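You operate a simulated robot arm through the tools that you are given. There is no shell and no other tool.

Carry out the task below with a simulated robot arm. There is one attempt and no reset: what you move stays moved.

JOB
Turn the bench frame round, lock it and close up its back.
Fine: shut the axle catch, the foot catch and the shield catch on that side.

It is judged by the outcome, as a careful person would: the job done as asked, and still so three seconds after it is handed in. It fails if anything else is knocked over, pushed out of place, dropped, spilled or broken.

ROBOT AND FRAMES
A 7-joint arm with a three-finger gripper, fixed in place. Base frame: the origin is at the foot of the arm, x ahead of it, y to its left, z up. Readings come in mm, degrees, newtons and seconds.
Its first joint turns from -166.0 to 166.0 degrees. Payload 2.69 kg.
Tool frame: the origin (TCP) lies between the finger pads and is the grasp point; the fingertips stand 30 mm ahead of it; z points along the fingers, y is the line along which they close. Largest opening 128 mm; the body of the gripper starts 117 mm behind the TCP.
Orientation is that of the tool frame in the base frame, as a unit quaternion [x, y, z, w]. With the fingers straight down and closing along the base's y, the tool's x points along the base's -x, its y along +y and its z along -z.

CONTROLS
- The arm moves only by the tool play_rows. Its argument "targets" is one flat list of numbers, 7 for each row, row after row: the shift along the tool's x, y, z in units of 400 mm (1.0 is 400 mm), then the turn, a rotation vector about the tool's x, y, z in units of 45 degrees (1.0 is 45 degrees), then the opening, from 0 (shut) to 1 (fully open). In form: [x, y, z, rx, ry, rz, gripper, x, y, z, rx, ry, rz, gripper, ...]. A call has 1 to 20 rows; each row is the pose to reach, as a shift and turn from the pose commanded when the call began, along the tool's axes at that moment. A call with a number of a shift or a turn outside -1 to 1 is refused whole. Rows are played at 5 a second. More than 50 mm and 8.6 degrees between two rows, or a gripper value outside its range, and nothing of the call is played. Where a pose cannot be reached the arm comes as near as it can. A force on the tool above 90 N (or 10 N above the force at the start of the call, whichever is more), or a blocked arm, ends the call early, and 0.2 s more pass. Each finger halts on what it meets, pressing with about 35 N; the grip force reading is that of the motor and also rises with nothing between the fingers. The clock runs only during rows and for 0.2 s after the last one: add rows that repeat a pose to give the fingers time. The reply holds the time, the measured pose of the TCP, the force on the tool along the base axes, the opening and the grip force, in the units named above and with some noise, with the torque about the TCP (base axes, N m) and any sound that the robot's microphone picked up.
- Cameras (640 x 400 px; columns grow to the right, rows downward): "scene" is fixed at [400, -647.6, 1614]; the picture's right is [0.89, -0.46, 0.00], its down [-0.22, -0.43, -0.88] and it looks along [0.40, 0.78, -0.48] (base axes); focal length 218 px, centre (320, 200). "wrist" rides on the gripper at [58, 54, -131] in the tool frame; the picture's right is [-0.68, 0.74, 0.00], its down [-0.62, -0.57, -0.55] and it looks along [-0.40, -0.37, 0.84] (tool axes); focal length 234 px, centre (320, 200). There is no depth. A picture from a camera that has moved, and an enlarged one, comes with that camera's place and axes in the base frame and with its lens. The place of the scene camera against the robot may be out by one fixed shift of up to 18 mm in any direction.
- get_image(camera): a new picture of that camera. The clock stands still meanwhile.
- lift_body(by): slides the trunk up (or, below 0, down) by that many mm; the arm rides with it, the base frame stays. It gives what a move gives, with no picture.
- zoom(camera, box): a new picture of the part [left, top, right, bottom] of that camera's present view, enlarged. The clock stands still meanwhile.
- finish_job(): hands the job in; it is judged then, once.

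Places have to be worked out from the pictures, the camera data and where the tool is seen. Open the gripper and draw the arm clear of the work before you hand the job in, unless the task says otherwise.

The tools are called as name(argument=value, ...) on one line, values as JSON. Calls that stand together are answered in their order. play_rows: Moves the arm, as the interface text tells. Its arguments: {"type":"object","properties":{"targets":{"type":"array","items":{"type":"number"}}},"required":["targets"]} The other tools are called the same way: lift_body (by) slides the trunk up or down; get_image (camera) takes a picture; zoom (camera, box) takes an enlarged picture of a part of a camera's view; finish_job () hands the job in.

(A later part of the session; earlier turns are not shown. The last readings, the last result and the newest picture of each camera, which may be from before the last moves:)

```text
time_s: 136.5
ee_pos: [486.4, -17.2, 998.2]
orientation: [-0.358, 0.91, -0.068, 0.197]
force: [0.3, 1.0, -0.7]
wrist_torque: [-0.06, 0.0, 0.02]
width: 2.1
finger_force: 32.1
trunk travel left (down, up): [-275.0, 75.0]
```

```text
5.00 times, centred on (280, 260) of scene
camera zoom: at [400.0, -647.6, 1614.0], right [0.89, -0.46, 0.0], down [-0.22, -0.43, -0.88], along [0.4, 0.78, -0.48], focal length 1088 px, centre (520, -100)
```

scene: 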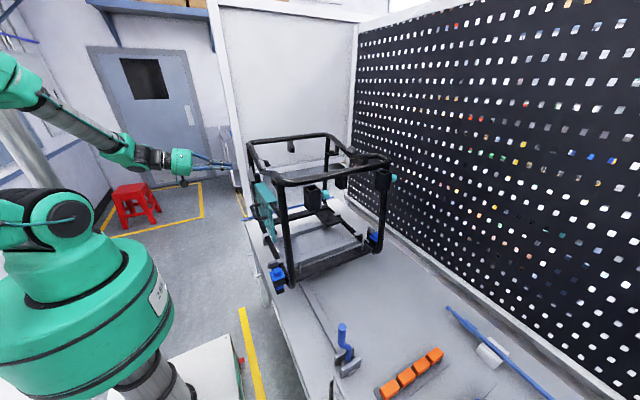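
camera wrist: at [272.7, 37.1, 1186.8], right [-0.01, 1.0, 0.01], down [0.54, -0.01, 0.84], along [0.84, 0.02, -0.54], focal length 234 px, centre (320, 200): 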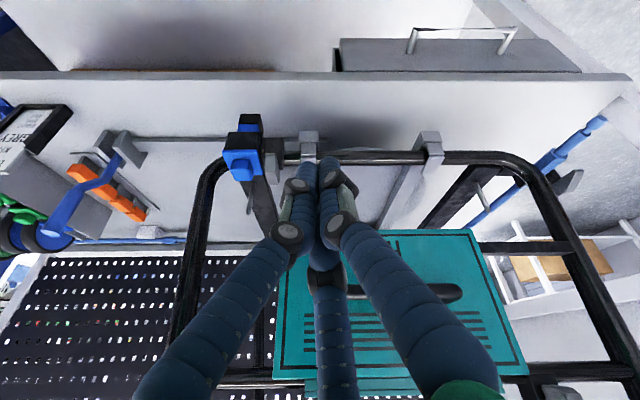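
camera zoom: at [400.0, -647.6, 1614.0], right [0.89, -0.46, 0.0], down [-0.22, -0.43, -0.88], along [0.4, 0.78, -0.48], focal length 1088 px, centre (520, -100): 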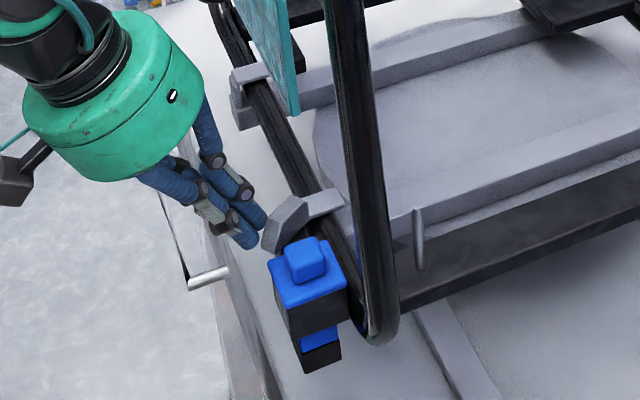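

The arm is turning over toward the foot, about 40° so far. I'll keep going.

play_rows(targets=[0.0034, -0.0037, 0, 0, 0, 0, 0, 0.0068, -0.0073, 0, 0, 0, 0, 0, 0.0102, -0.011, 0, 0, 0, 0, 0, 0.0128, -0.0137, 0, 0, 0, 0, 0, 0.0153, -0.0165, 0, 0, 0, 0, 0])

zoom(camera="scene", box=[240, 220, 320, 300])

zoom(camera="wrist", box=[180, 90, 380, 250])

```text
time_s: 137.7
ee_pos: [485.7, -25.3, 998.3]
orientation: [-0.359, 0.91, -0.068, 0.196]
force: [0.1, -0.5, 0.5]
wrist_torque: [-0.02, 0.0, 0.01]
width: 2.4
finger_force: 31.0
trunk travel left (down, up): [-275.0, 75.0]
```

```text
5.00 times, centred on (280, 260) of scene
camera zoom: at [400.0, -647.6, 1614.0], right [0.89, -0.46, 0.0], down [-0.22, -0.43, -0.88], along [0.4, 0.78, -0.48], focal length 1088 px, centre (520, -100)
```

zoom: 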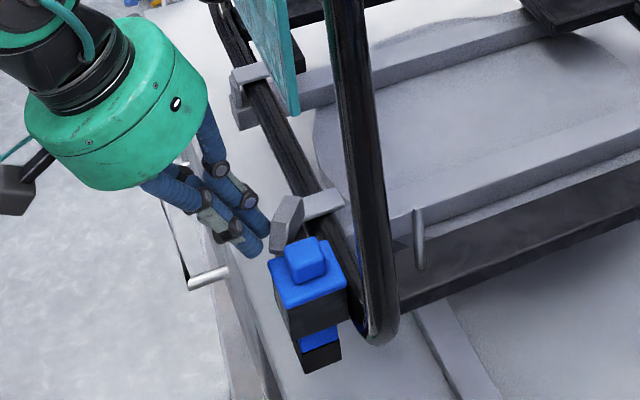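

```text
2.50 times, centred on (280, 170) of wrist
camera zoom: at [360.4, -27.7, 1085.1], right [-0.01, 1.0, 0.01], down [0.54, -0.01, 0.84], along [0.84, 0.02, -0.54], focal length 585 px, centre (420, 275)
```

zoom: 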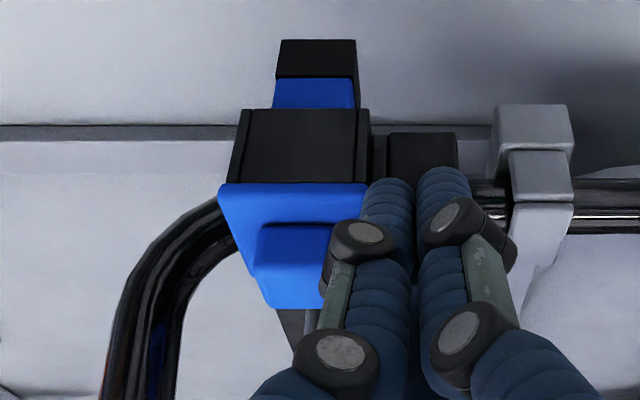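

The arm keeps turning. I'll zoom in more closely on it in the scene view.

zoom(camera="scene", box=[260, 250, 295, 285])

```text
11.43 times, centred on (278, 268) of scene
camera zoom: at [400.0, -647.6, 1614.0], right [0.89, -0.46, 0.0], down [-0.22, -0.43, -0.88], along [0.4, 0.78, -0.48], focal length 2486 px, centre (806, -571)
```

zoom: 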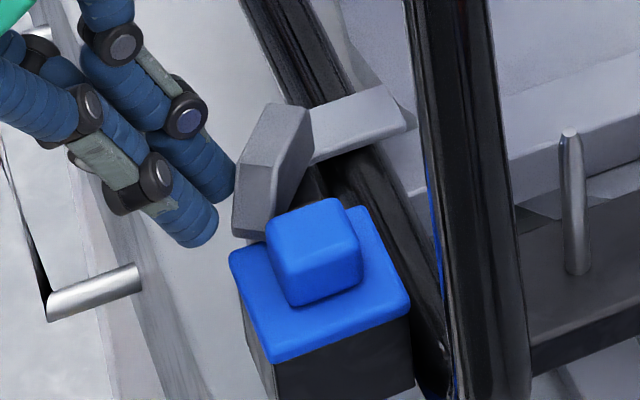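

The arm is at about 53° now. To finish I'll push it around toward +x, slightly raised so the fingers clear the blue cap.

play_rows(targets=[-0.0072, -0.0065, -0.0093, 0, 0, 0, 0, -0.0104, -0.0131, -0.0063, 0, 0, 0, 0, -0.0137, -0.0196, -0.0033, 0, 0, 0, 0, -0.0152, -0.028, -0.0003, 0, 0, 0, 0, -0.0151, -0.0348, 0.0017, 0, 0, 0, 0])

zoom(camera="scene", box=[260, 250, 295, 285])

```text
time_s: 138.9
ee_pos: [491.7, -31.7, 1001.5]
orientation: [-0.36, 0.911, -0.068, 0.192]
force: [-60.6, 16.6, 6.6]
wrist_torque: [0.02, 0.88, 0.57]
width: 1.9
finger_force: 31.6
trunk travel left (down, up): [-275.0, 75.0]
```

```text
11.43 times, centred on (278, 268) of scene
camera zoom: at [400.0, -647.6, 1614.0], right [0.89, -0.46, 0.0], down [-0.22, -0.43, -0.88], along [0.4, 0.78, -0.48], focal length 2486 px, centre (806, -571)
```

zoom: 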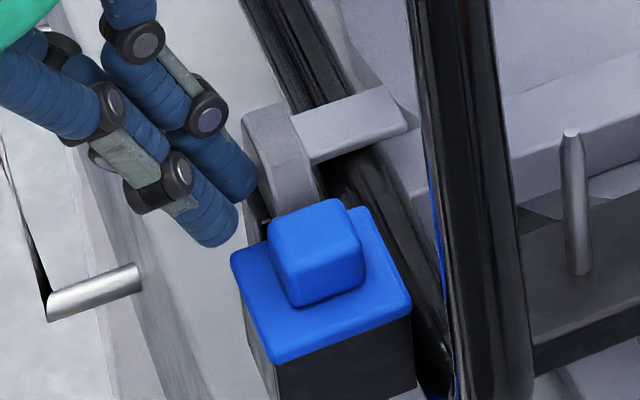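

The foot arm is now parallel to the bottom tube, lying over the blue cap, and it's on its stop (-60 N). I'll back away and check that it stays shut.

play_rows(targets=[0.0206, 0.0196, -0.0129, 0, 0, 0, 0, 0.0413, 0.0391, -0.0257, 0, 0, 0, 0, 0.047, 0.046, -0.112, 0, 0, 0, 0, 0.0528, 0.053, -0.198, 0, 0, 0, 0, 0.07, 0.071, -0.264, 0, 0, 0, 0, 0.088, 0.0883, -0.3303, 0, 0, 0, 0])

zoom(camera="scene", box=[260, 250, 295, 285])

zoom(camera="wrist", box=[230, 60, 410, 200])

```text
time_s: 140.3
ee_pos: [397.7, -30.7, 1104.8]
orientation: [-0.359, 0.91, -0.069, 0.196]
force: [-0.5, -0.2, -0.2]
wrist_torque: [0.03, 0.01, 0.03]
width: 2.1
finger_force: 31.8
trunk travel left (down, up): [-275.0, 75.0]
```

```text
11.43 times, centred on (278, 268) of scene
camera zoom: at [400.0, -647.6, 1614.0], right [0.89, -0.46, 0.0], down [-0.22, -0.43, -0.88], along [0.4, 0.78, -0.48], focal length 2486 px, centre (806, -571)
```

zoom: 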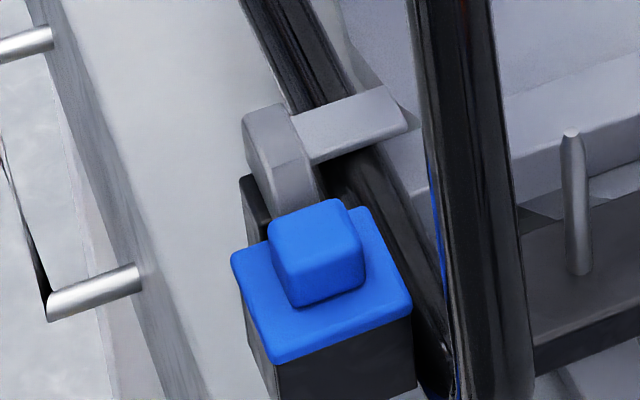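

```text
2.86 times, centred on (320, 130) of wrist
camera zoom: at [273.0, -32.3, 1190.2], right [-0.01, 1.0, 0.01], down [0.54, -0.01, 0.84], along [0.84, 0.02, -0.54], focal length 669 px, centre (320, 400)
```

zoom: 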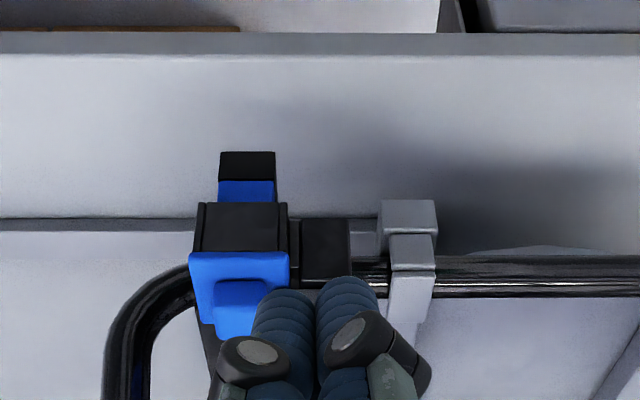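

The foot catch stays shut. Next is the axle catch: I'll carry the tool along the robot side to its +y side and take a closer look.

play_rows(targets=[-0.082, 0.0789, 0.0065, 0, 0, 0, 0, -0.1639, 0.1578, 0.0131, 0, 0, 0, 0, -0.2459, 0.2367, 0.0196, 0, 0, 0, 0, -0.3278, 0.3156, 0.0261, 0, 0, 0, 0, -0.4098, 0.3945, 0.0326, 0, 0, 0, 0, -0.4917, 0.4735, 0.0392, 0, 0, 0, 0, -0.5737, 0.5524, 0.0457, 0, 0, 0, 0, -0.6556, 0.6313, 0.0522, 0, 0, 0, 0, -0.7376, 0.7102, 0.0587, 0, 0, 0, 0, -0.8195, 0.7891, 0.0653, 0, 0, 0, 0, -0.9015, 0.868, 0.0718, 0, 0, 0, 0, -0.9015, 0.868, 0.0718, 0, 0, 0, 0])

get_image(camera="wrist")

zoom(camera="wrist", box=[180, 90, 380, 250])

zoom(camera="scene", box=[225, 190, 275, 230])

```text
time_s: 142.9
ee_pos: [436.3, 467.8, 1095.1]
orientation: [-0.358, 0.91, -0.068, 0.197]
force: [-0.3, 0.7, 0.1]
wrist_torque: [-0.05, 0.0, -0.01]
width: 2.2
finger_force: 31.1
trunk travel left (down, up): [-275.0, 75.0]
```

```text
taken
camera wrist: at [310.6, 466.8, 1181.4], right [-0.01, 1.0, 0.01], down [0.54, -0.01, 0.84], along [0.84, 0.02, -0.54], focal length 234 px, centre (320, 200)
```

wrist: 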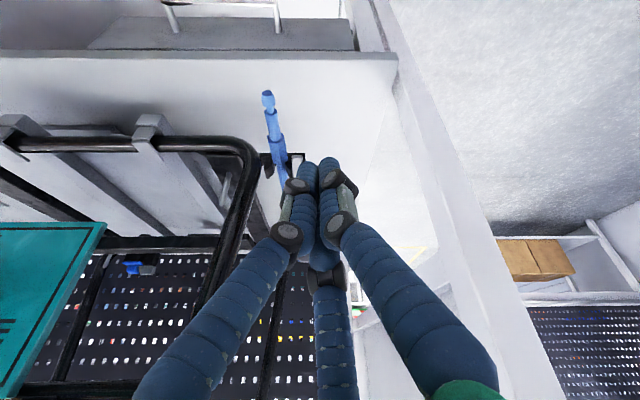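

```text
2.50 times, centred on (280, 170) of wrist
camera zoom: at [310.6, 466.8, 1181.4], right [-0.01, 1.0, 0.01], down [0.54, -0.01, 0.84], along [0.84, 0.02, -0.54], focal length 585 px, centre (420, 275)
```

zoom: 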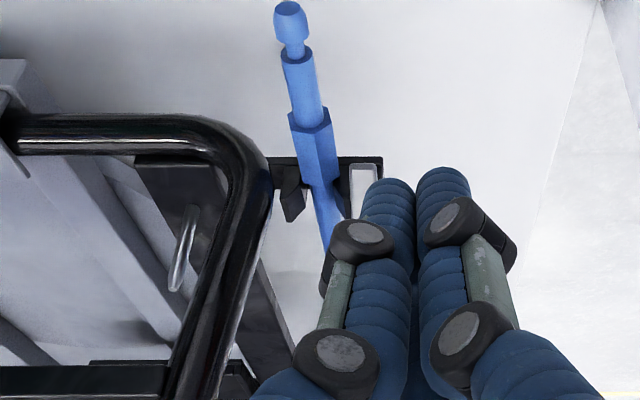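

```text
10.00 times, centred on (250, 210) of scene
camera zoom: at [400.0, -647.6, 1614.0], right [0.89, -0.46, 0.0], down [-0.22, -0.43, -0.88], along [0.4, 0.78, -0.48], focal length 2175 px, centre (1020, 100)
```

zoom: 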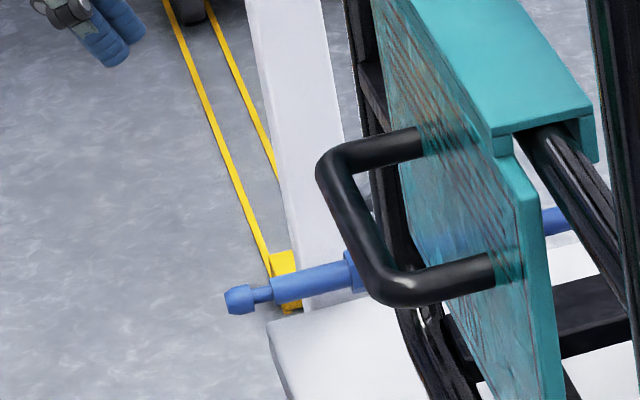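

The fingers hide the catch from here. I'll shift 50 mm further toward +y for a clear look.

play_rows(targets=[-0.0426, 0.0458, 0.0014, 0, 0, 0, 0, -0.0852, 0.0915, 0.0028, 0, 0, 0, 0, -0.0852, 0.0915, 0.0028, 0, 0, 0, 0])

zoom(camera="wrist", box=[180, 90, 340, 210])

```text
time_s: 143.7
ee_pos: [437.3, 517.4, 1097.5]
orientation: [-0.359, 0.91, -0.068, 0.197]
force: [-0.1, 0.6, 0.3]
wrist_torque: [-0.04, -0.03, 0.0]
width: 2.2
finger_force: 31.8
trunk travel left (down, up): [-275.0, 75.0]
```

```text
3.33 times, centred on (260, 150) of wrist
camera zoom: at [310.6, 516.2, 1182.7], right [-0.01, 1.0, 0.01], down [0.54, -0.01, 0.84], along [0.84, 0.02, -0.54], focal length 781 px, centre (520, 367)
```

zoom: 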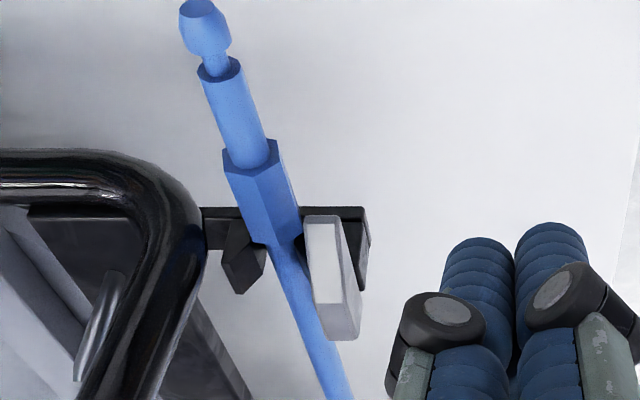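

Clear view: the arm points outward, with its tip near (545, 440, 962) and its hinge near x 600. I'll lower the closed hand to its +y side.

play_rows(targets=[-0.0029, -0.0411, 0.088, 0, 0, 0, 0, -0.0058, -0.0822, 0.176, 0, 0, 0, 0, -0.0086, -0.1232, 0.264, 0, 0, 0, 0, -0.0115, -0.1643, 0.352, 0, 0, 0, 0, -0.0115, -0.1643, 0.352, 0, 0, 0, 0])

zoom(camera="wrist", box=[180, 90, 380, 250])

```text
time_s: 144.9
ee_pos: [537.9, 473.1, 983.5]
orientation: [-0.358, 0.91, -0.069, 0.197]
force: [0.7, -0.4, -0.5]
wrist_torque: [-0.04, 0.0, -0.02]
width: 1.9
finger_force: 31.4
trunk travel left (down, up): [-275.0, 75.0]
```

```text
2.50 times, centred on (280, 170) of wrist
camera zoom: at [413.2, 471.0, 1069.8], right [-0.01, 1.0, 0.01], down [0.54, -0.01, 0.84], along [0.84, 0.02, -0.54], focal length 585 px, centre (420, 275)
```

zoom: 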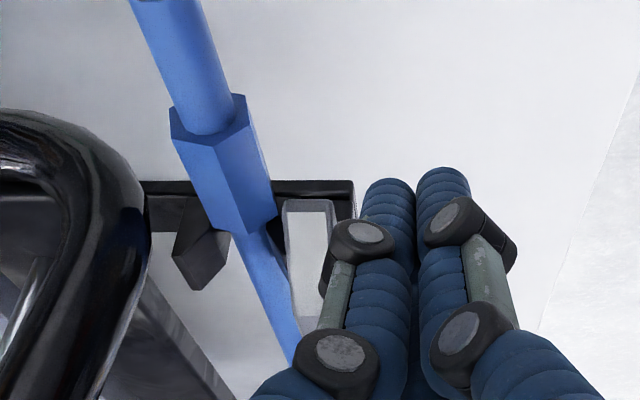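

The hand is beside the axle catch. I'll push toward -y in small steps.

play_rows(targets=[0.0119, -0.0128, 0, 0, 0, 0, 0, 0.0239, -0.0256, 0, 0, 0, 0, 0, 0.0273, -0.0293, 0, 0, 0, 0, 0, 0.0307, -0.0329, 0, 0, 0, 0, 0, 0.0341, -0.0366, 0, 0, 0, 0, 0, 0.0375, -0.0402, 0, 0, 0, 0, 0, 0.0409, -0.0439, 0, 0, 0, 0, 0])

zoom(camera="wrist", box=[180, 90, 380, 250])

```text
time_s: 146.5
ee_pos: [535.7, 451.4, 987.5]
orientation: [-0.359, 0.91, -0.068, 0.197]
force: [0.6, 0.0, 0.3]
wrist_torque: [0.01, -0.01, 0.01]
width: 2.1
finger_force: 31.7
trunk travel left (down, up): [-275.0, 75.0]
```

```text
2.50 times, centred on (280, 170) of wrist
camera zoom: at [410.8, 450.1, 1073.1], right [-0.01, 1.0, 0.01], down [0.54, -0.01, 0.84], along [0.84, 0.02, -0.54], focal length 585 px, centre (420, 275)
```

zoom: 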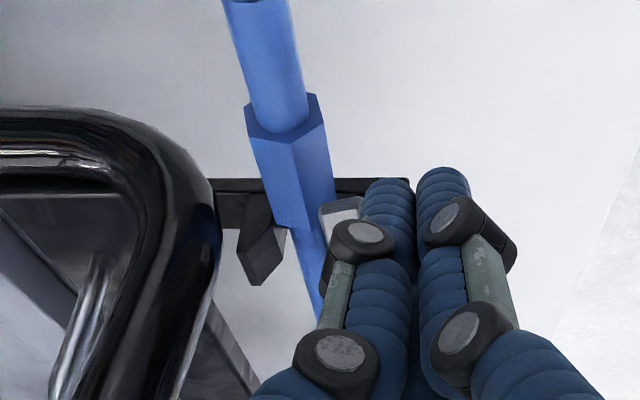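

The arm is turning, again with no resistance. I'll keep pushing around its arc.

play_rows(targets=[0.0051, -0.0055, 0, 0, 0, 0, 0, 0.0102, -0.011, 0, 0, 0, 0, 0, 0.0145, -0.0173, 0, 0, 0, 0, 0, 0.0188, -0.0235, 0.0004, 0, 0, 0, 0, 0.0207, -0.032, -0.0005, 0, 0, 0, 0, 0.0225, -0.0406, -0.0014, 0, 0, 0, 0, 0.0212, -0.0555, -0.0021, 0, 0, 0, 0])

zoom(camera="wrist", box=[180, 90, 380, 250])

```text
time_s: 148.1
ee_pos: [543.4, 428.8, 990.9]
orientation: [-0.358, 0.91, -0.069, 0.197]
force: [-0.1, -0.4, 0.8]
wrist_torque: [-0.02, 0.04, -0.04]
width: 2.0
finger_force: 31.2
trunk travel left (down, up): [-275.0, 75.0]
```

```text
2.50 times, centred on (280, 170) of wrist
camera zoom: at [418.3, 427.1, 1076.4], right [-0.01, 1.0, 0.01], down [0.54, -0.01, 0.84], along [0.84, 0.02, -0.54], focal length 585 px, centre (420, 275)
```

zoom: 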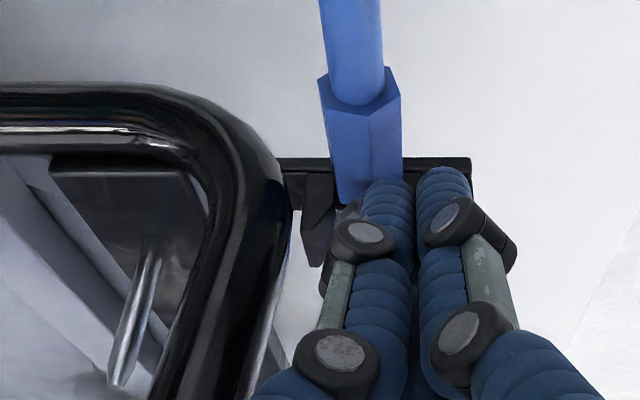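

The arm is swinging over the axle. I'll continue around toward +x, watching for the stop.

play_rows(targets=[-0.002, -0.007, 0.0014, 0, 0, 0, 0, -0.0039, -0.014, 0.0027, 0, 0, 0, 0, -0.0067, -0.0201, 0.0041, 0, 0, 0, 0, -0.0095, -0.0262, 0.0055, 0, 0, 0, 0, -0.0123, -0.0322, 0.0068, 0, 0, 0, 0, -0.0151, -0.0383, 0.0082, 0, 0, 0, 0])

zoom(camera="wrist", box=[180, 90, 380, 250])

```text
time_s: 149.5
ee_pos: [556.6, 422.2, 993.0]
orientation: [-0.36, 0.91, -0.068, 0.195]
force: [-31.6, 11.4, 1.1]
wrist_torque: [0.24, 0.54, 0.33]
width: 1.7
finger_force: 31.6
trunk travel left (down, up): [-275.0, 75.0]
```

```text
2.50 times, centred on (280, 170) of wrist
camera zoom: at [430.8, 421.2, 1078.4], right [-0.01, 1.0, 0.01], down [0.54, 0.0, 0.84], along [0.84, 0.02, -0.54], focal length 585 px, centre (420, 275)
```

zoom: 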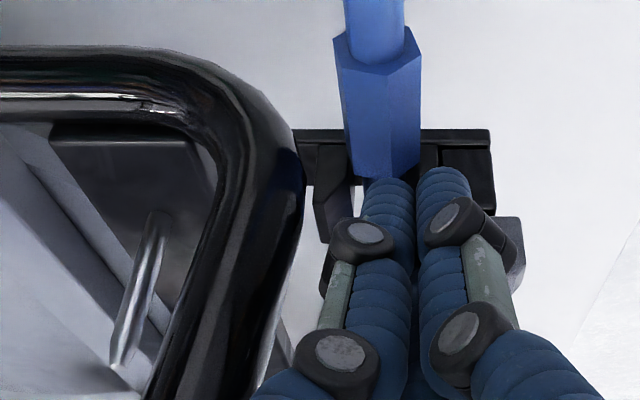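

Resistance rises to -32 N and the arm's thick end now shows to the right, so the arm lies across the axle. I'll back off and check it.

play_rows(targets=[0.0194, 0.046, -0.02, 0, 0, 0, 0, 0.0254, 0.0943, -0.1185, 0, 0, 0, 0, 0.009, 0.1666, -0.2163, 0, 0, 0, 0, -0.0202, 0.2436, -0.2972, 0, 0, 0, 0, -0.0202, 0.2436, -0.2972, 0, 0, 0, 0])

zoom(camera="wrist", box=[180, 90, 340, 210])

```text
time_s: 150.7
ee_pos: [453.6, 495.4, 1076.1]
orientation: [-0.359, 0.91, -0.069, 0.197]
force: [0.5, 0.3, -0.1]
wrist_torque: [-0.04, -0.08, -0.03]
width: 2.0
finger_force: 31.5
trunk travel left (down, up): [-275.0, 75.0]
```

```text
3.33 times, centred on (260, 150) of wrist
camera zoom: at [328.5, 493.6, 1161.7], right [-0.01, 1.0, 0.01], down [0.54, -0.01, 0.84], along [0.84, 0.02, -0.54], focal length 781 px, centre (520, 367)
```

zoom: 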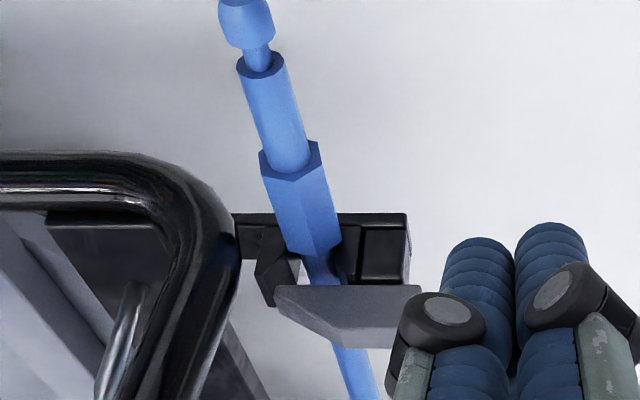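

The axle catch is shut, with its arm lying across the axle. For the shield catch I'll find the full range of its arm: I'll go back with the tool nearly horizontal, this time on the arm's -y side.

play_rows(targets=[0.0548, -0.074, -0.0659, 0.0944, -0.1018, 0, 0, 0.1095, -0.148, -0.1318, 0.1889, -0.2036, 0, 0, 0.1643, -0.222, -0.1976, 0.2833, -0.3054, 0, 0, 0.219, -0.296, -0.2635, 0.3778, -0.4072, 0, 0, 0.2738, -0.37, -0.3294, 0.4722, -0.509, 0, 0, 0.3285, -0.444, -0.3953, 0.5666, -0.6108, 0, 0, 0.3833, -0.518, -0.4611, 0.6611, -0.7126, 0, 0, 0.438, -0.592, -0.527, 0.7555, -0.8144, 0, 0, 0.438, -0.592, -0.527, 0.7555, -0.8144, 0, 0])

get_image(camera="wrist")

```text
time_s: 152.7
ee_pos: [400.9, 200.3, 1280.8]
orientation: [-0.289, 0.744, -0.212, 0.564]
force: [-0.2, -0.5, 0.2]
wrist_torque: [-0.02, 0.03, 0.04]
width: 2.3
finger_force: 31.6
trunk travel left (down, up): [-275.0, 75.0]
```

```text
taken
camera wrist: at [253.5, 201.2, 1239.2], right [-0.01, 1.0, 0.01], down [-0.3, -0.01, 0.95], along [0.95, 0.0, 0.3], focal length 234 px, centre (320, 200)
```

wrist: 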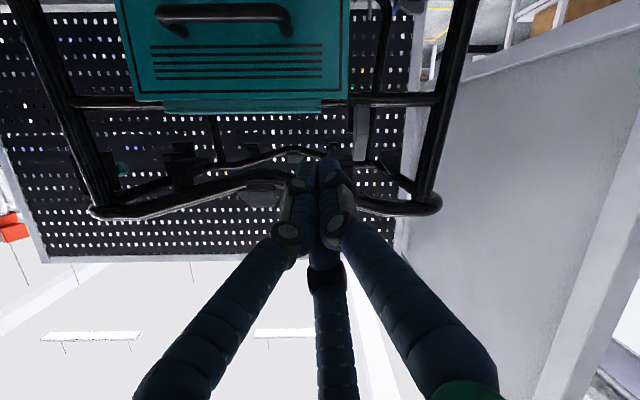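

I'll go in on the arm's -y side, above the shield's hook.

play_rows(targets=[-0.0197, -0.0059, 0.0888, 0, 0, 0, 0, -0.0393, -0.0119, 0.1777, 0, 0, 0, 0, -0.059, -0.0178, 0.2665, 0, 0, 0, 0, -0.059, -0.0178, 0.2665, 0, 0, 0, 0])

zoom(camera="wrist", box=[240, 60, 440, 230])

```text
time_s: 153.7
ee_pos: [510.1, 212.1, 1273.0]
orientation: [-0.29, 0.744, -0.212, 0.563]
force: [-0.3, 0.4, 0.7]
wrist_torque: [0.0, -0.01, 0.01]
width: 2.1
finger_force: 31.3
trunk travel left (down, up): [-275.0, 75.0]
```

```text
2.35 times, centred on (340, 145) of wrist
camera zoom: at [362.2, 212.2, 1232.7], right [-0.01, 1.0, 0.01], down [-0.3, -0.01, 0.95], along [0.95, 0.0, 0.3], focal length 551 px, centre (273, 329)
```

zoom: 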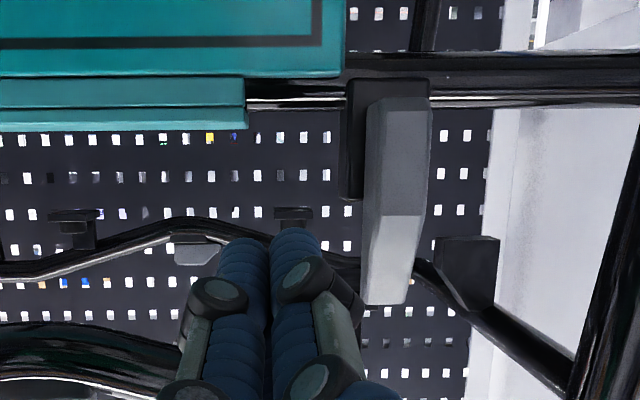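

The arm hangs upright just to the right of the hand. I'll push it toward +y along its arc and find where it ends.

play_rows(targets=[-0.027, 0.0296, 0.0002, 0, 0, 0, 0, -0.0458, 0.0395, -0.0017, 0, 0, 0, 0, -0.061, 0.0527, -0.0022, 0, 0, 0, 0, -0.0763, 0.0658, -0.0028, 0, 0, 0, 0, -0.0864, 0.0769, -0.0027, 0, 0, 0, 0, -0.093, 0.0912, -0.0013, 0, 0, 0, 0, -0.0977, 0.1072, 0.0007, 0, 0, 0, 0])

zoom(camera="wrist", box=[240, 60, 440, 230])

```text
time_s: 155.3
ee_pos: [508.2, 271.6, 1271.9]
orientation: [-0.291, 0.744, -0.214, 0.562]
force: [0.2, 1.2, 0.0]
wrist_torque: [0.03, -0.01, -0.03]
width: 2.0
finger_force: 31.5
trunk travel left (down, up): [-275.0, 75.0]
```

```text
2.35 times, centred on (340, 145) of wrist
camera zoom: at [360.6, 271.6, 1231.3], right [-0.01, 1.0, 0.01], down [-0.3, -0.01, 0.95], along [0.95, 0.0, 0.3], focal length 551 px, centre (273, 329)
```

zoom: 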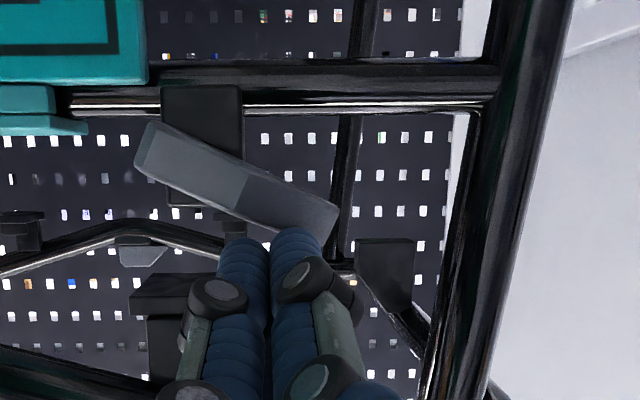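

The arm is now about 68° over, and its thick end has swung toward -y across the edge of the shield. So this is the closing direction. I'll press on to its stop.

play_rows(targets=[0.0011, 0.0078, 0.0017, 0, 0, 0, 0, 0.0022, 0.0155, 0.0034, 0, 0, 0, 0, 0.006, 0.0291, 0.0067, 0, 0, 0, 0, 0.0115, 0.0409, 0.0101, 0, 0, 0, 0, 0.015, 0.046, 0.0118, 0, 0, 0, 0])

zoom(camera="wrist", box=[240, 60, 440, 230])

```text
time_s: 156.5
ee_pos: [508.9, 281.7, 1260.2]
orientation: [-0.287, 0.744, -0.212, 0.565]
force: [-0.6, -6.5, 27.4]
wrist_torque: [-0.37, -0.66, -0.28]
width: 2.3
finger_force: 31.4
trunk travel left (down, up): [-275.0, 75.0]
```

```text
2.35 times, centred on (340, 145) of wrist
camera zoom: at [361.3, 281.0, 1217.4], right [-0.01, 1.0, 0.01], down [-0.3, -0.02, 0.95], along [0.95, 0.0, 0.3], focal length 551 px, centre (273, 329)
```

zoom: 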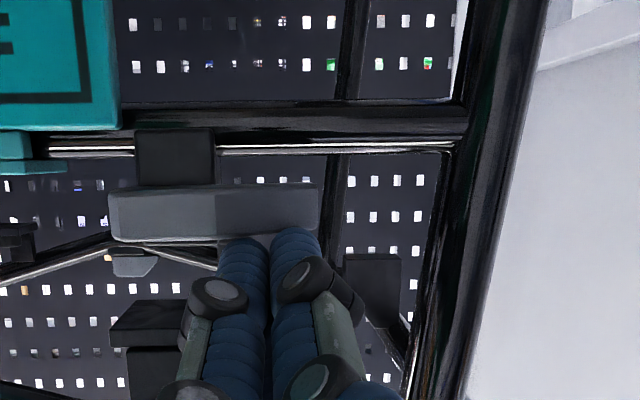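

The arm is horizontal now, with its thin end toward +y and firm against a stop (27 N upward). I'll back off and look at how it sits relative to the shield.

play_rows(targets=[0.0, 0.0, -0.08, 0, 0, 0, 0, 0.03, 0.03, -0.19, 0, 0, 0, 0, 0.06, 0.06, -0.3, 0, 0, 0, 0])

zoom(camera="wrist", box=[200, 40, 400, 200])

zoom(camera="scene", box=[235, 150, 285, 190])

```text
time_s: 157.3
ee_pos: [382.9, 283.8, 1253.8]
orientation: [-0.29, 0.744, -0.213, 0.563]
force: [-0.1, 0.1, -0.6]
wrist_torque: [-0.02, -0.05, 0.0]
width: 2.1
finger_force: 31.6
trunk travel left (down, up): [-275.0, 75.0]
```

```text
2.50 times, centred on (300, 120) of wrist
camera zoom: at [235.6, 283.0, 1211.9], right [-0.01, 1.0, 0.01], down [-0.3, -0.01, 0.95], along [0.95, 0.0, 0.3], focal length 585 px, centre (370, 400)
```

zoom: 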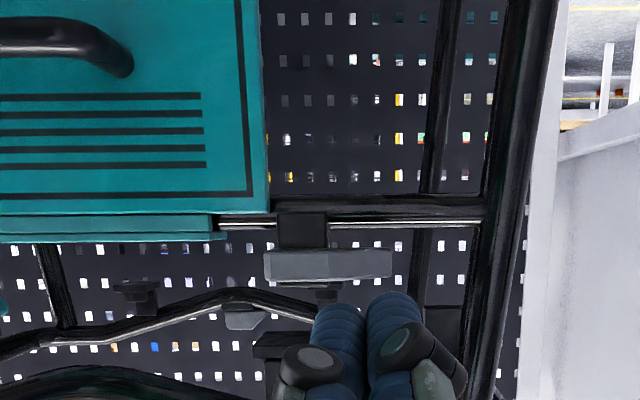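

```text
10.00 times, centred on (260, 170) of scene
camera zoom: at [400.0, -647.6, 1614.0], right [0.89, -0.46, 0.0], down [-0.22, -0.43, -0.88], along [0.4, 0.78, -0.48], focal length 2175 px, centre (920, 500)
```

zoom: 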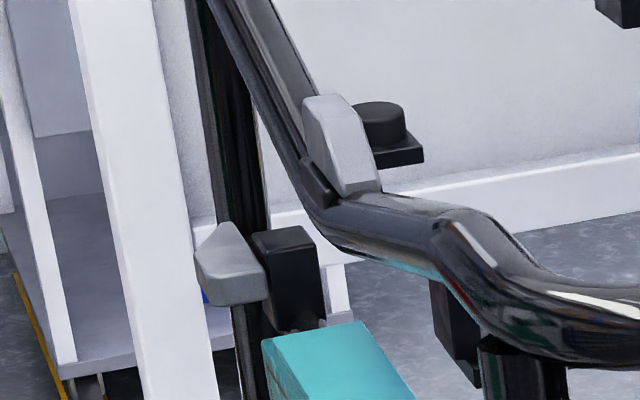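

By the same 90° travel as the axle and foot catches, this is the arm's other end stop. I'll go back to the higher viewpoint facing the back to check all three catches together.

play_rows(targets=[0.0205, -0.0456, -0.0033, -0.1096, 0.1181, 0, 0, 0.0409, -0.0913, -0.0065, -0.2191, 0.2362, 0, 0, 0.0614, -0.1369, -0.0098, -0.3287, 0.3543, 0, 0, 0.0818, -0.1825, -0.013, -0.4382, 0.4724, 0, 0, 0.1023, -0.2281, -0.0163, -0.5478, 0.5904, 0, 0, 0.1227, -0.2738, -0.0195, -0.6573, 0.7085, 0, 0, 0.1432, -0.3194, -0.0228, -0.7669, 0.8266, 0, 0, 0.1636, -0.365, -0.026, -0.8764, 0.9447, 0, 0, 0.1636, -0.365, -0.026, -0.8764, 0.9447, 0, 0])

get_image(camera="wrist")

zoom(camera="wrist", box=[340, 60, 500, 290])

zoom(camera="wrist", box=[180, 60, 280, 150])

```text
time_s: 159.3
ee_pos: [390.1, 129.5, 1306.5]
orientation: [-0.364, 0.921, -0.043, 0.132]
force: [0.6, -0.6, 0.3]
wrist_torque: [-0.05, 0.03, 0.02]
width: 2.0
finger_force: 31.5
trunk travel left (down, up): [-275.0, 75.0]
```

```text
taken
camera wrist: at [278.4, 126.8, 1409.7], right [-0.01, 1.0, 0.01], down [0.65, 0.0, 0.76], along [0.76, 0.02, -0.65], focal length 234 px, centre (320, 200)
```

wrist: 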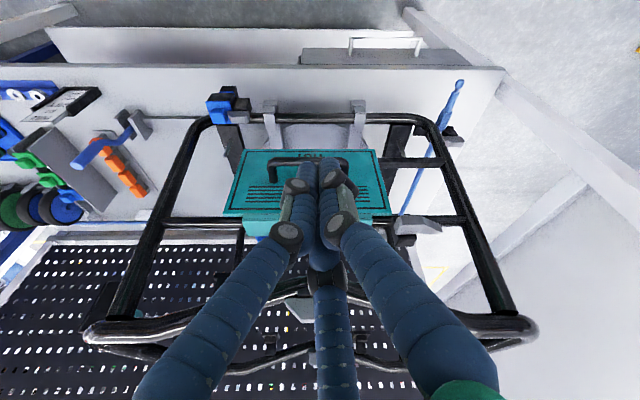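

```text
1.74 times, centred on (420, 175) of wrist
camera zoom: at [278.4, 126.8, 1409.7], right [-0.01, 1.0, 0.01], down [0.65, 0.0, 0.76], along [0.76, 0.02, -0.65], focal length 407 px, centre (146, 244)
```

zoom: 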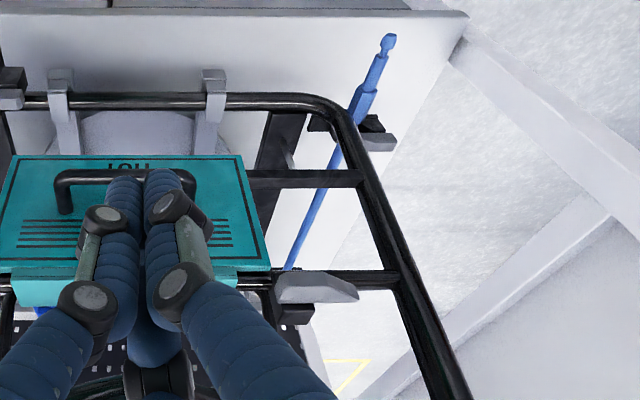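

```text
4.44 times, centred on (230, 105) of wrist
camera zoom: at [278.4, 126.8, 1409.7], right [-0.01, 1.0, 0.01], down [0.65, 0.0, 0.76], along [0.76, 0.02, -0.65], focal length 1041 px, centre (720, 622)
```

zoom: 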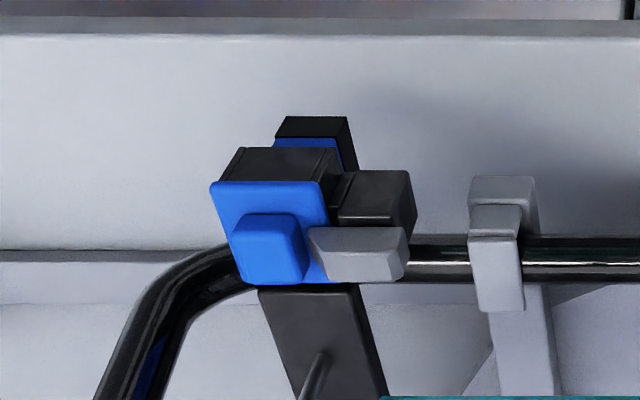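

Foot and axle catches are shut and look like the shut pair on the other side. I'll zoom in on the shield catch once more to judge its state.

zoom(camera="wrist", box=[365, 190, 465, 260])

zoom(camera="scene", box=[235, 155, 275, 190])

zoom(camera="scene", box=[355, 215, 395, 250])

```text
5.71 times, centred on (415, 225) of wrist
camera zoom: at [278.4, 126.8, 1409.7], right [-0.01, 1.0, 0.01], down [0.65, 0.0, 0.76], along [0.76, 0.02, -0.65], focal length 1338 px, centre (-223, 57)
```

zoom: 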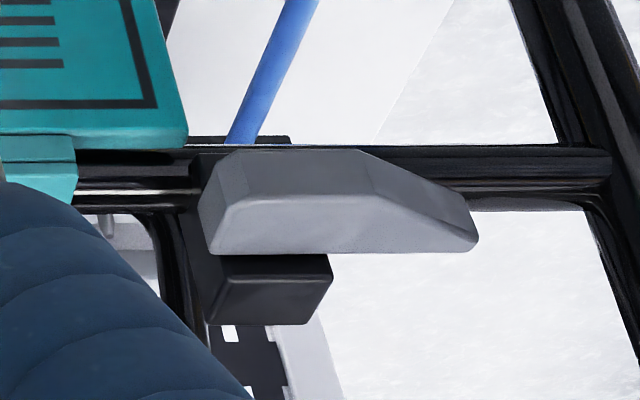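

```text
11.43 times, centred on (255, 172) of scene
camera zoom: at [400.0, -647.6, 1614.0], right [0.89, -0.46, 0.0], down [-0.22, -0.43, -0.88], along [0.4, 0.78, -0.48], focal length 2486 px, centre (1063, 514)
```

zoom: 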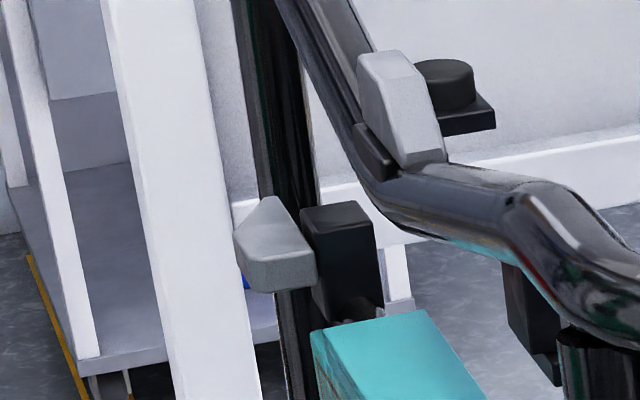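

```text
11.43 times, centred on (375, 232) of scene
camera zoom: at [400.0, -647.6, 1614.0], right [0.89, -0.46, 0.0], down [-0.22, -0.43, -0.88], along [0.4, 0.78, -0.48], focal length 2486 px, centre (-309, -171)
```

zoom: 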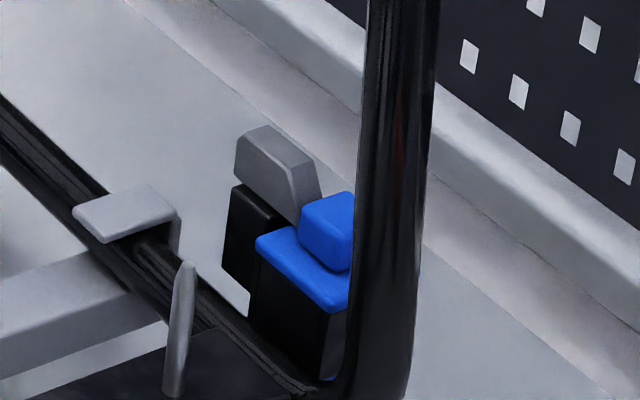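

The three arms are now at their far end stops: foot and axle match the shut pair on the other side, and the shield arm has made its full 90° swing. Before handing in, I'll raise the arm clear, open the gripper, and check the whole scene.

play_rows(targets=[-0.0203, -0.0189, -0.0908, 0, 0, 0, 0.2, -0.0407, -0.0378, -0.1816, 0, 0, 0, 0.5, -0.061, -0.0567, -0.2724, 0, 0, 0, 1, -0.0814, -0.0756, -0.3632, 0, 0, 0, 1, -0.1017, -0.0945, -0.454, 0, 0, 0, 1, -0.1017, -0.0945, -0.454, 0, 0, 0, 1, -0.1017, -0.0945, -0.454, 0, 0, 0, 1])

get_image(camera="scene")

get_image(camera="wrist")

zoom(camera="scene", box=[220, 120, 420, 320])

```text
time_s: 160.9
ee_pos: [391.2, 126.0, 1495.8]
orientation: [-0.364, 0.921, -0.044, 0.132]
force: [-0.4, -0.1, -0.6]
wrist_torque: [0.01, 0.0, 0.0]
width: 127.9
finger_force: 0.1
trunk travel left (down, up): [-275.0, 75.0]
```

```text
taken
```

scene: 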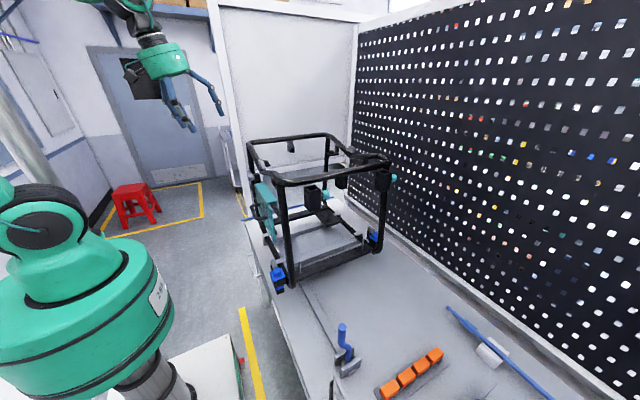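

```text
taken
camera wrist: at [279.5, 124.6, 1598.5], right [-0.01, 1.0, 0.01], down [0.65, 0.0, 0.76], along [0.76, 0.02, -0.65], focal length 234 px, centre (320, 200)
```

wrist: 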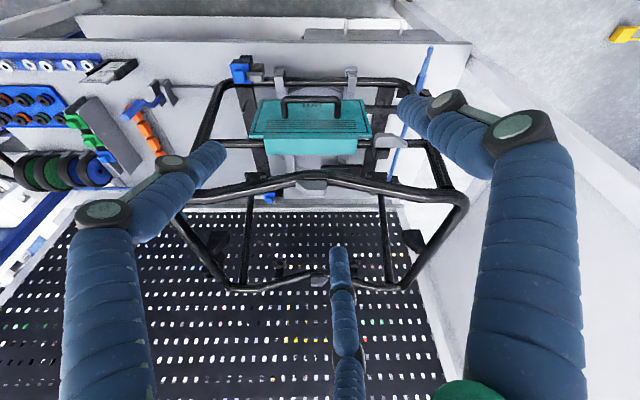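

```text
2.00 times, centred on (320, 220) of scene
camera zoom: at [400.0, -647.6, 1614.0], right [0.89, -0.46, 0.0], down [-0.22, -0.43, -0.88], along [0.4, 0.78, -0.48], focal length 435 px, centre (320, 160)
```

zoom: 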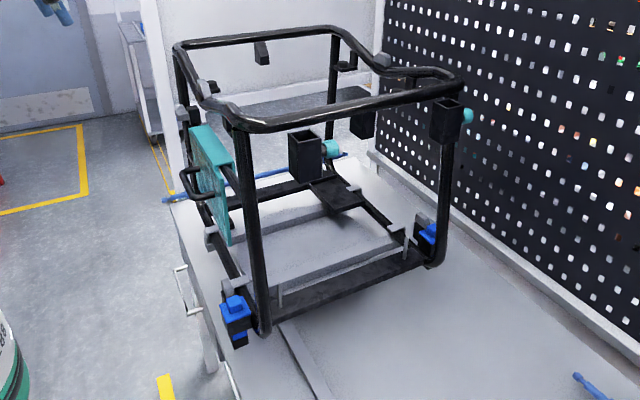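

Everything on the bench is in place. I'll take one more close look at the shield and its catch from this height, to be surer about it.

zoom(camera="wrist", box=[330, 80, 430, 180])

zoom(camera="wrist", box=[230, 60, 430, 190])

```text
4.00 times, centred on (380, 130) of wrist
camera zoom: at [279.5, 124.6, 1598.5], right [-0.01, 1.0, 0.01], down [0.65, 0.0, 0.76], along [0.76, 0.02, -0.65], focal length 937 px, centre (80, 480)
```

zoom: 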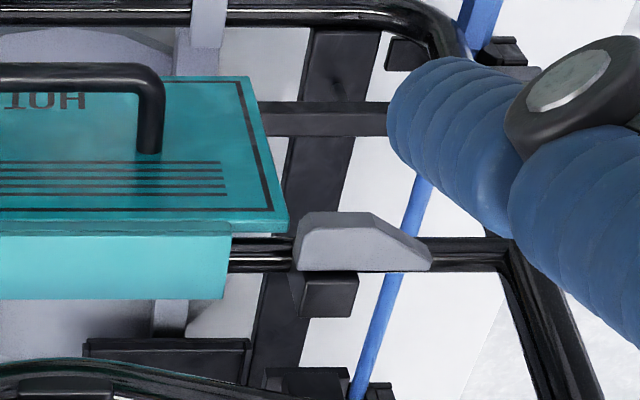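

```text
3.08 times, centred on (330, 125) of wrist
camera zoom: at [279.5, 124.6, 1598.5], right [-0.01, 1.0, 0.01], down [0.65, 0.0, 0.76], along [0.76, 0.02, -0.65], focal length 720 px, centre (289, 431)
```

zoom: 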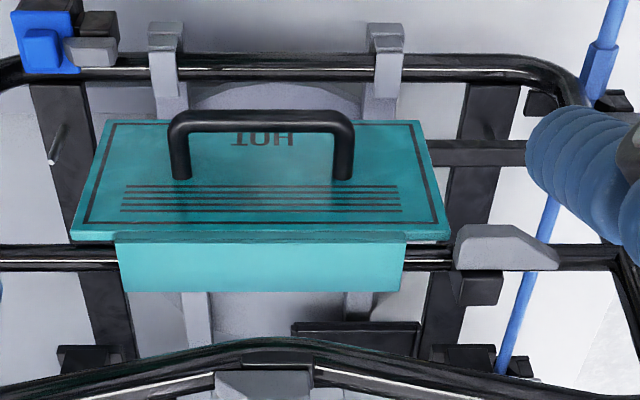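

From here the arm's reach suggests that pointing -y, over the shield's hook, would be the truly shut position. My fingers may have been stopped by the black block rather than by the arm. I'll retest that by lifting the arm back up and pushing only its tip, well above the block.

play_rows(targets=[-0.0215, 0.0532, 0.0828, 0.1096, -0.1181, 0, 0.3, -0.0429, 0.1064, 0.1655, 0.2191, -0.2362, 0, 0, -0.0644, 0.1596, 0.2483, 0.3287, -0.3543, 0, 0, -0.0858, 0.2128, 0.331, 0.4382, -0.4724, 0, 0, -0.1073, 0.2659, 0.4138, 0.5478, -0.5904, 0, 0, -0.1287, 0.3191, 0.4965, 0.6573, -0.7085, 0, 0, -0.1502, 0.3723, 0.5793, 0.7669, -0.8266, 0, 0, -0.1716, 0.4255, 0.662, 0.8764, -0.9447, 0, 0, -0.1716, 0.4255, 0.662, 0.8764, -0.9447, 0, 0])

get_image(camera="wrist")

```text
time_s: 162.9
ee_pos: [400.4, 306.7, 1222.3]
orientation: [-0.291, 0.744, -0.212, 0.563]
force: [-0.6, 0.6, -1.1]
wrist_torque: [-0.02, -0.03, -0.07]
width: 2.2
finger_force: 31.2
trunk travel left (down, up): [-275.0, 75.0]
```

```text
taken
camera wrist: at [253.2, 306.3, 1180.7], right [-0.01, 1.0, 0.01], down [-0.3, -0.01, 0.95], along [0.95, 0.0, 0.3], focal length 234 px, centre (320, 200)
```

wrist: 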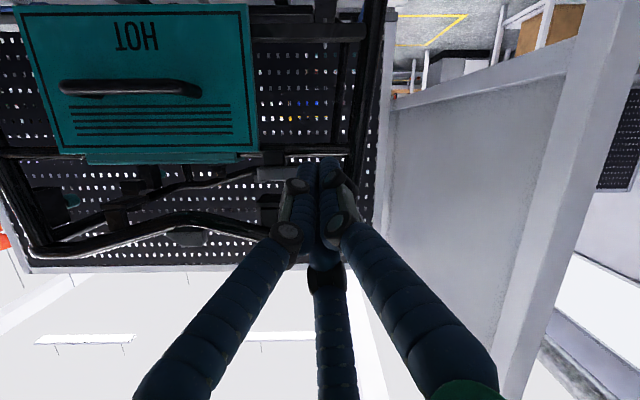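

I'll go in just under the arm's thin end, in front of the rail.

play_rows(targets=[0.0033, -0.0255, 0.0845, 0, 0, 0, 0, 0.0065, -0.0511, 0.169, 0, 0, 0, 0, 0.0098, -0.0766, 0.2535, 0, 0, 0, 0, 0.0098, -0.0766, 0.2535, 0, 0, 0, 0])

zoom(camera="wrist", box=[220, 60, 420, 220])

```text
time_s: 163.9
ee_pos: [502.7, 282.7, 1215.4]
orientation: [-0.291, 0.744, -0.213, 0.563]
force: [-0.6, 0.1, -0.2]
wrist_torque: [0.03, 0.0, 0.01]
width: 2.2
finger_force: 31.4
trunk travel left (down, up): [-275.0, 75.0]
```

```text
2.50 times, centred on (320, 140) of wrist
camera zoom: at [355.6, 282.3, 1173.8], right [-0.01, 1.0, 0.01], down [-0.3, -0.01, 0.95], along [0.95, 0.0, 0.3], focal length 585 px, centre (320, 350)
```

zoom: 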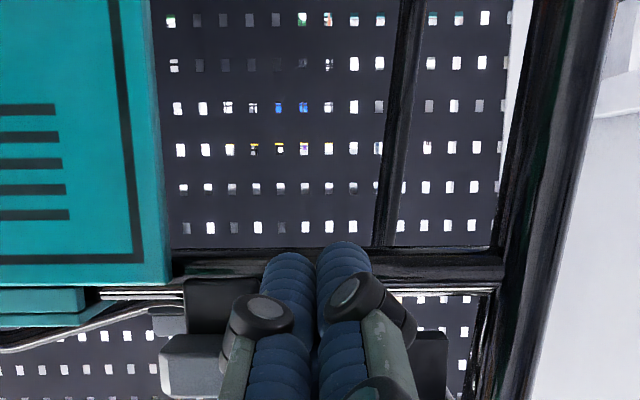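

I'll lift the arm from below and swing it back up.

play_rows(targets=[-0.0088, -0.0046, -0.0026, 0, 0, 0, 0, -0.0176, -0.0092, -0.0053, 0, 0, 0, 0, -0.0352, -0.0185, -0.0106, 0, 0, 0, 0, -0.0528, -0.0277, -0.0158, 0, 0, 0, 0, -0.0653, -0.0424, -0.0211, 0, 0, 0, 0, -0.0779, -0.0572, -0.0265, 0, 0, 0, 0, -0.0887, -0.0738, -0.0318, 0, 0, 0, 0])

zoom(camera="wrist", box=[220, 60, 420, 220])

```text
time_s: 165.5
ee_pos: [504.8, 278.6, 1262.2]
orientation: [-0.29, 0.744, -0.211, 0.564]
force: [0.4, 0.0, -0.5]
wrist_torque: [-0.07, -0.01, 0.01]
width: 1.9
finger_force: 31.3
trunk travel left (down, up): [-275.0, 75.0]
```

```text
2.50 times, centred on (320, 140) of wrist
camera zoom: at [357.6, 279.0, 1221.2], right [-0.01, 1.0, 0.01], down [-0.3, -0.01, 0.95], along [0.95, 0.0, 0.3], focal length 585 px, centre (320, 350)
```

zoom: 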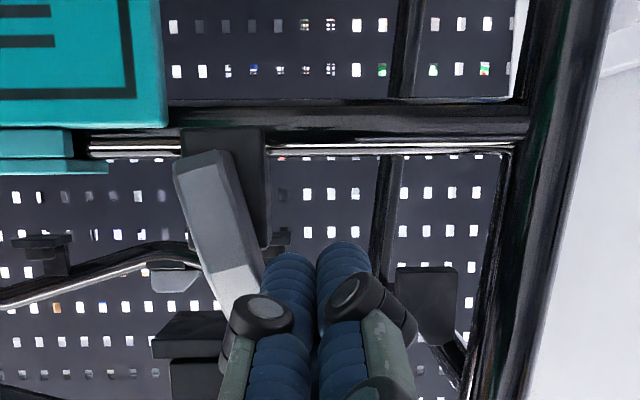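

The arm is back to about 20° off vertical. Now I'll climb so that only its thin tip is touched, above the block, and push toward -y.

play_rows(targets=[-0.0316, -0.012, 0.0017, 0, 0, 0, 0, -0.0583, -0.0331, 0.0027, 0, 0, 0, 0, -0.05, -0.0458, 0.002, 0, 0, 0, 0, -0.0416, -0.055, 0.0019, 0, 0, 0, 0, -0.0348, -0.0624, 0.0019, 0, 0, 0, 0])

zoom(camera="wrist", box=[220, 60, 420, 220])

```text
time_s: 166.7
ee_pos: [511.3, 269.6, 1288.0]
orientation: [-0.289, 0.744, -0.212, 0.564]
force: [-0.4, -0.2, 0.2]
wrist_torque: [-0.02, -0.01, -0.01]
width: 2.3
finger_force: 31.6
trunk travel left (down, up): [-275.0, 75.0]
```

```text
2.50 times, centred on (320, 140) of wrist
camera zoom: at [364.6, 270.2, 1247.6], right [-0.01, 1.0, 0.01], down [-0.3, -0.01, 0.95], along [0.95, 0.0, 0.3], focal length 585 px, centre (320, 350)
```

zoom: 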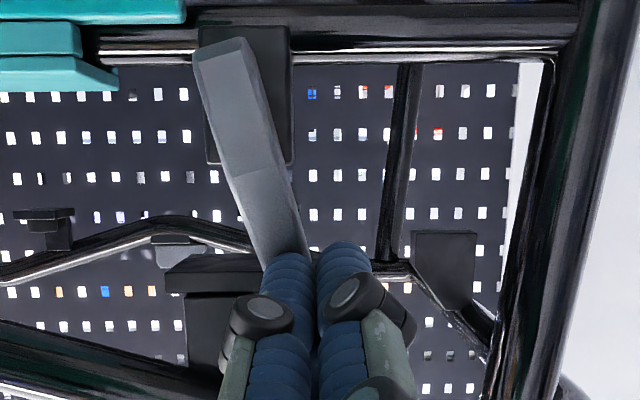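

The fingers only just reach the tip, and the block top sits well below at z≈1247. I'll lower 10 mm and push toward -y again.

play_rows(targets=[-0.0101, 0.0111, 0, 0, 0, 0, 0, 0.0077, 0.0272, 0.0067, 0, 0, 0, 0, 0.0144, 0.0198, 0.0067, 0, 0, 0, 0, 0.0211, 0.0125, 0.0067, 0, 0, 0, 0, 0.0245, 0.0088, 0.0067, 0, 0, 0, 0, 0.0279, 0.0051, 0.0067, 0, 0, 0, 0])

zoom(camera="wrist", box=[220, 60, 420, 220])

```text
time_s: 168.1
ee_pos: [507.5, 265.7, 1280.8]
orientation: [-0.289, 0.743, -0.212, 0.566]
force: [-46.2, 21.1, 37.2]
wrist_torque: [0.33, -0.14, -0.27]
width: 2.1
finger_force: 31.6
trunk travel left (down, up): [-275.0, 75.0]
```

```text
2.50 times, centred on (320, 140) of wrist
camera zoom: at [360.6, 265.9, 1238.1], right [-0.01, 1.0, 0.01], down [-0.3, -0.01, 0.95], along [0.95, 0.0, 0.3], focal length 585 px, centre (320, 350)
```

zoom: 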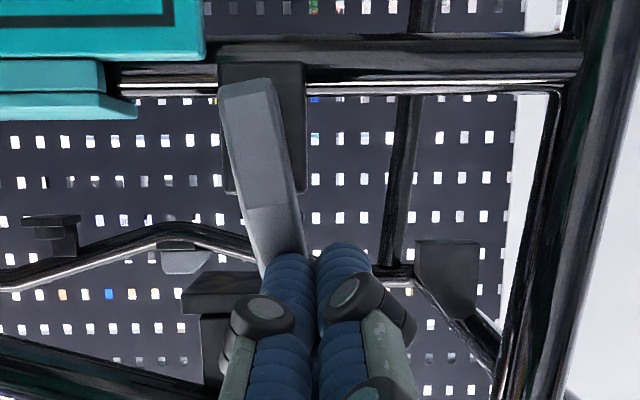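

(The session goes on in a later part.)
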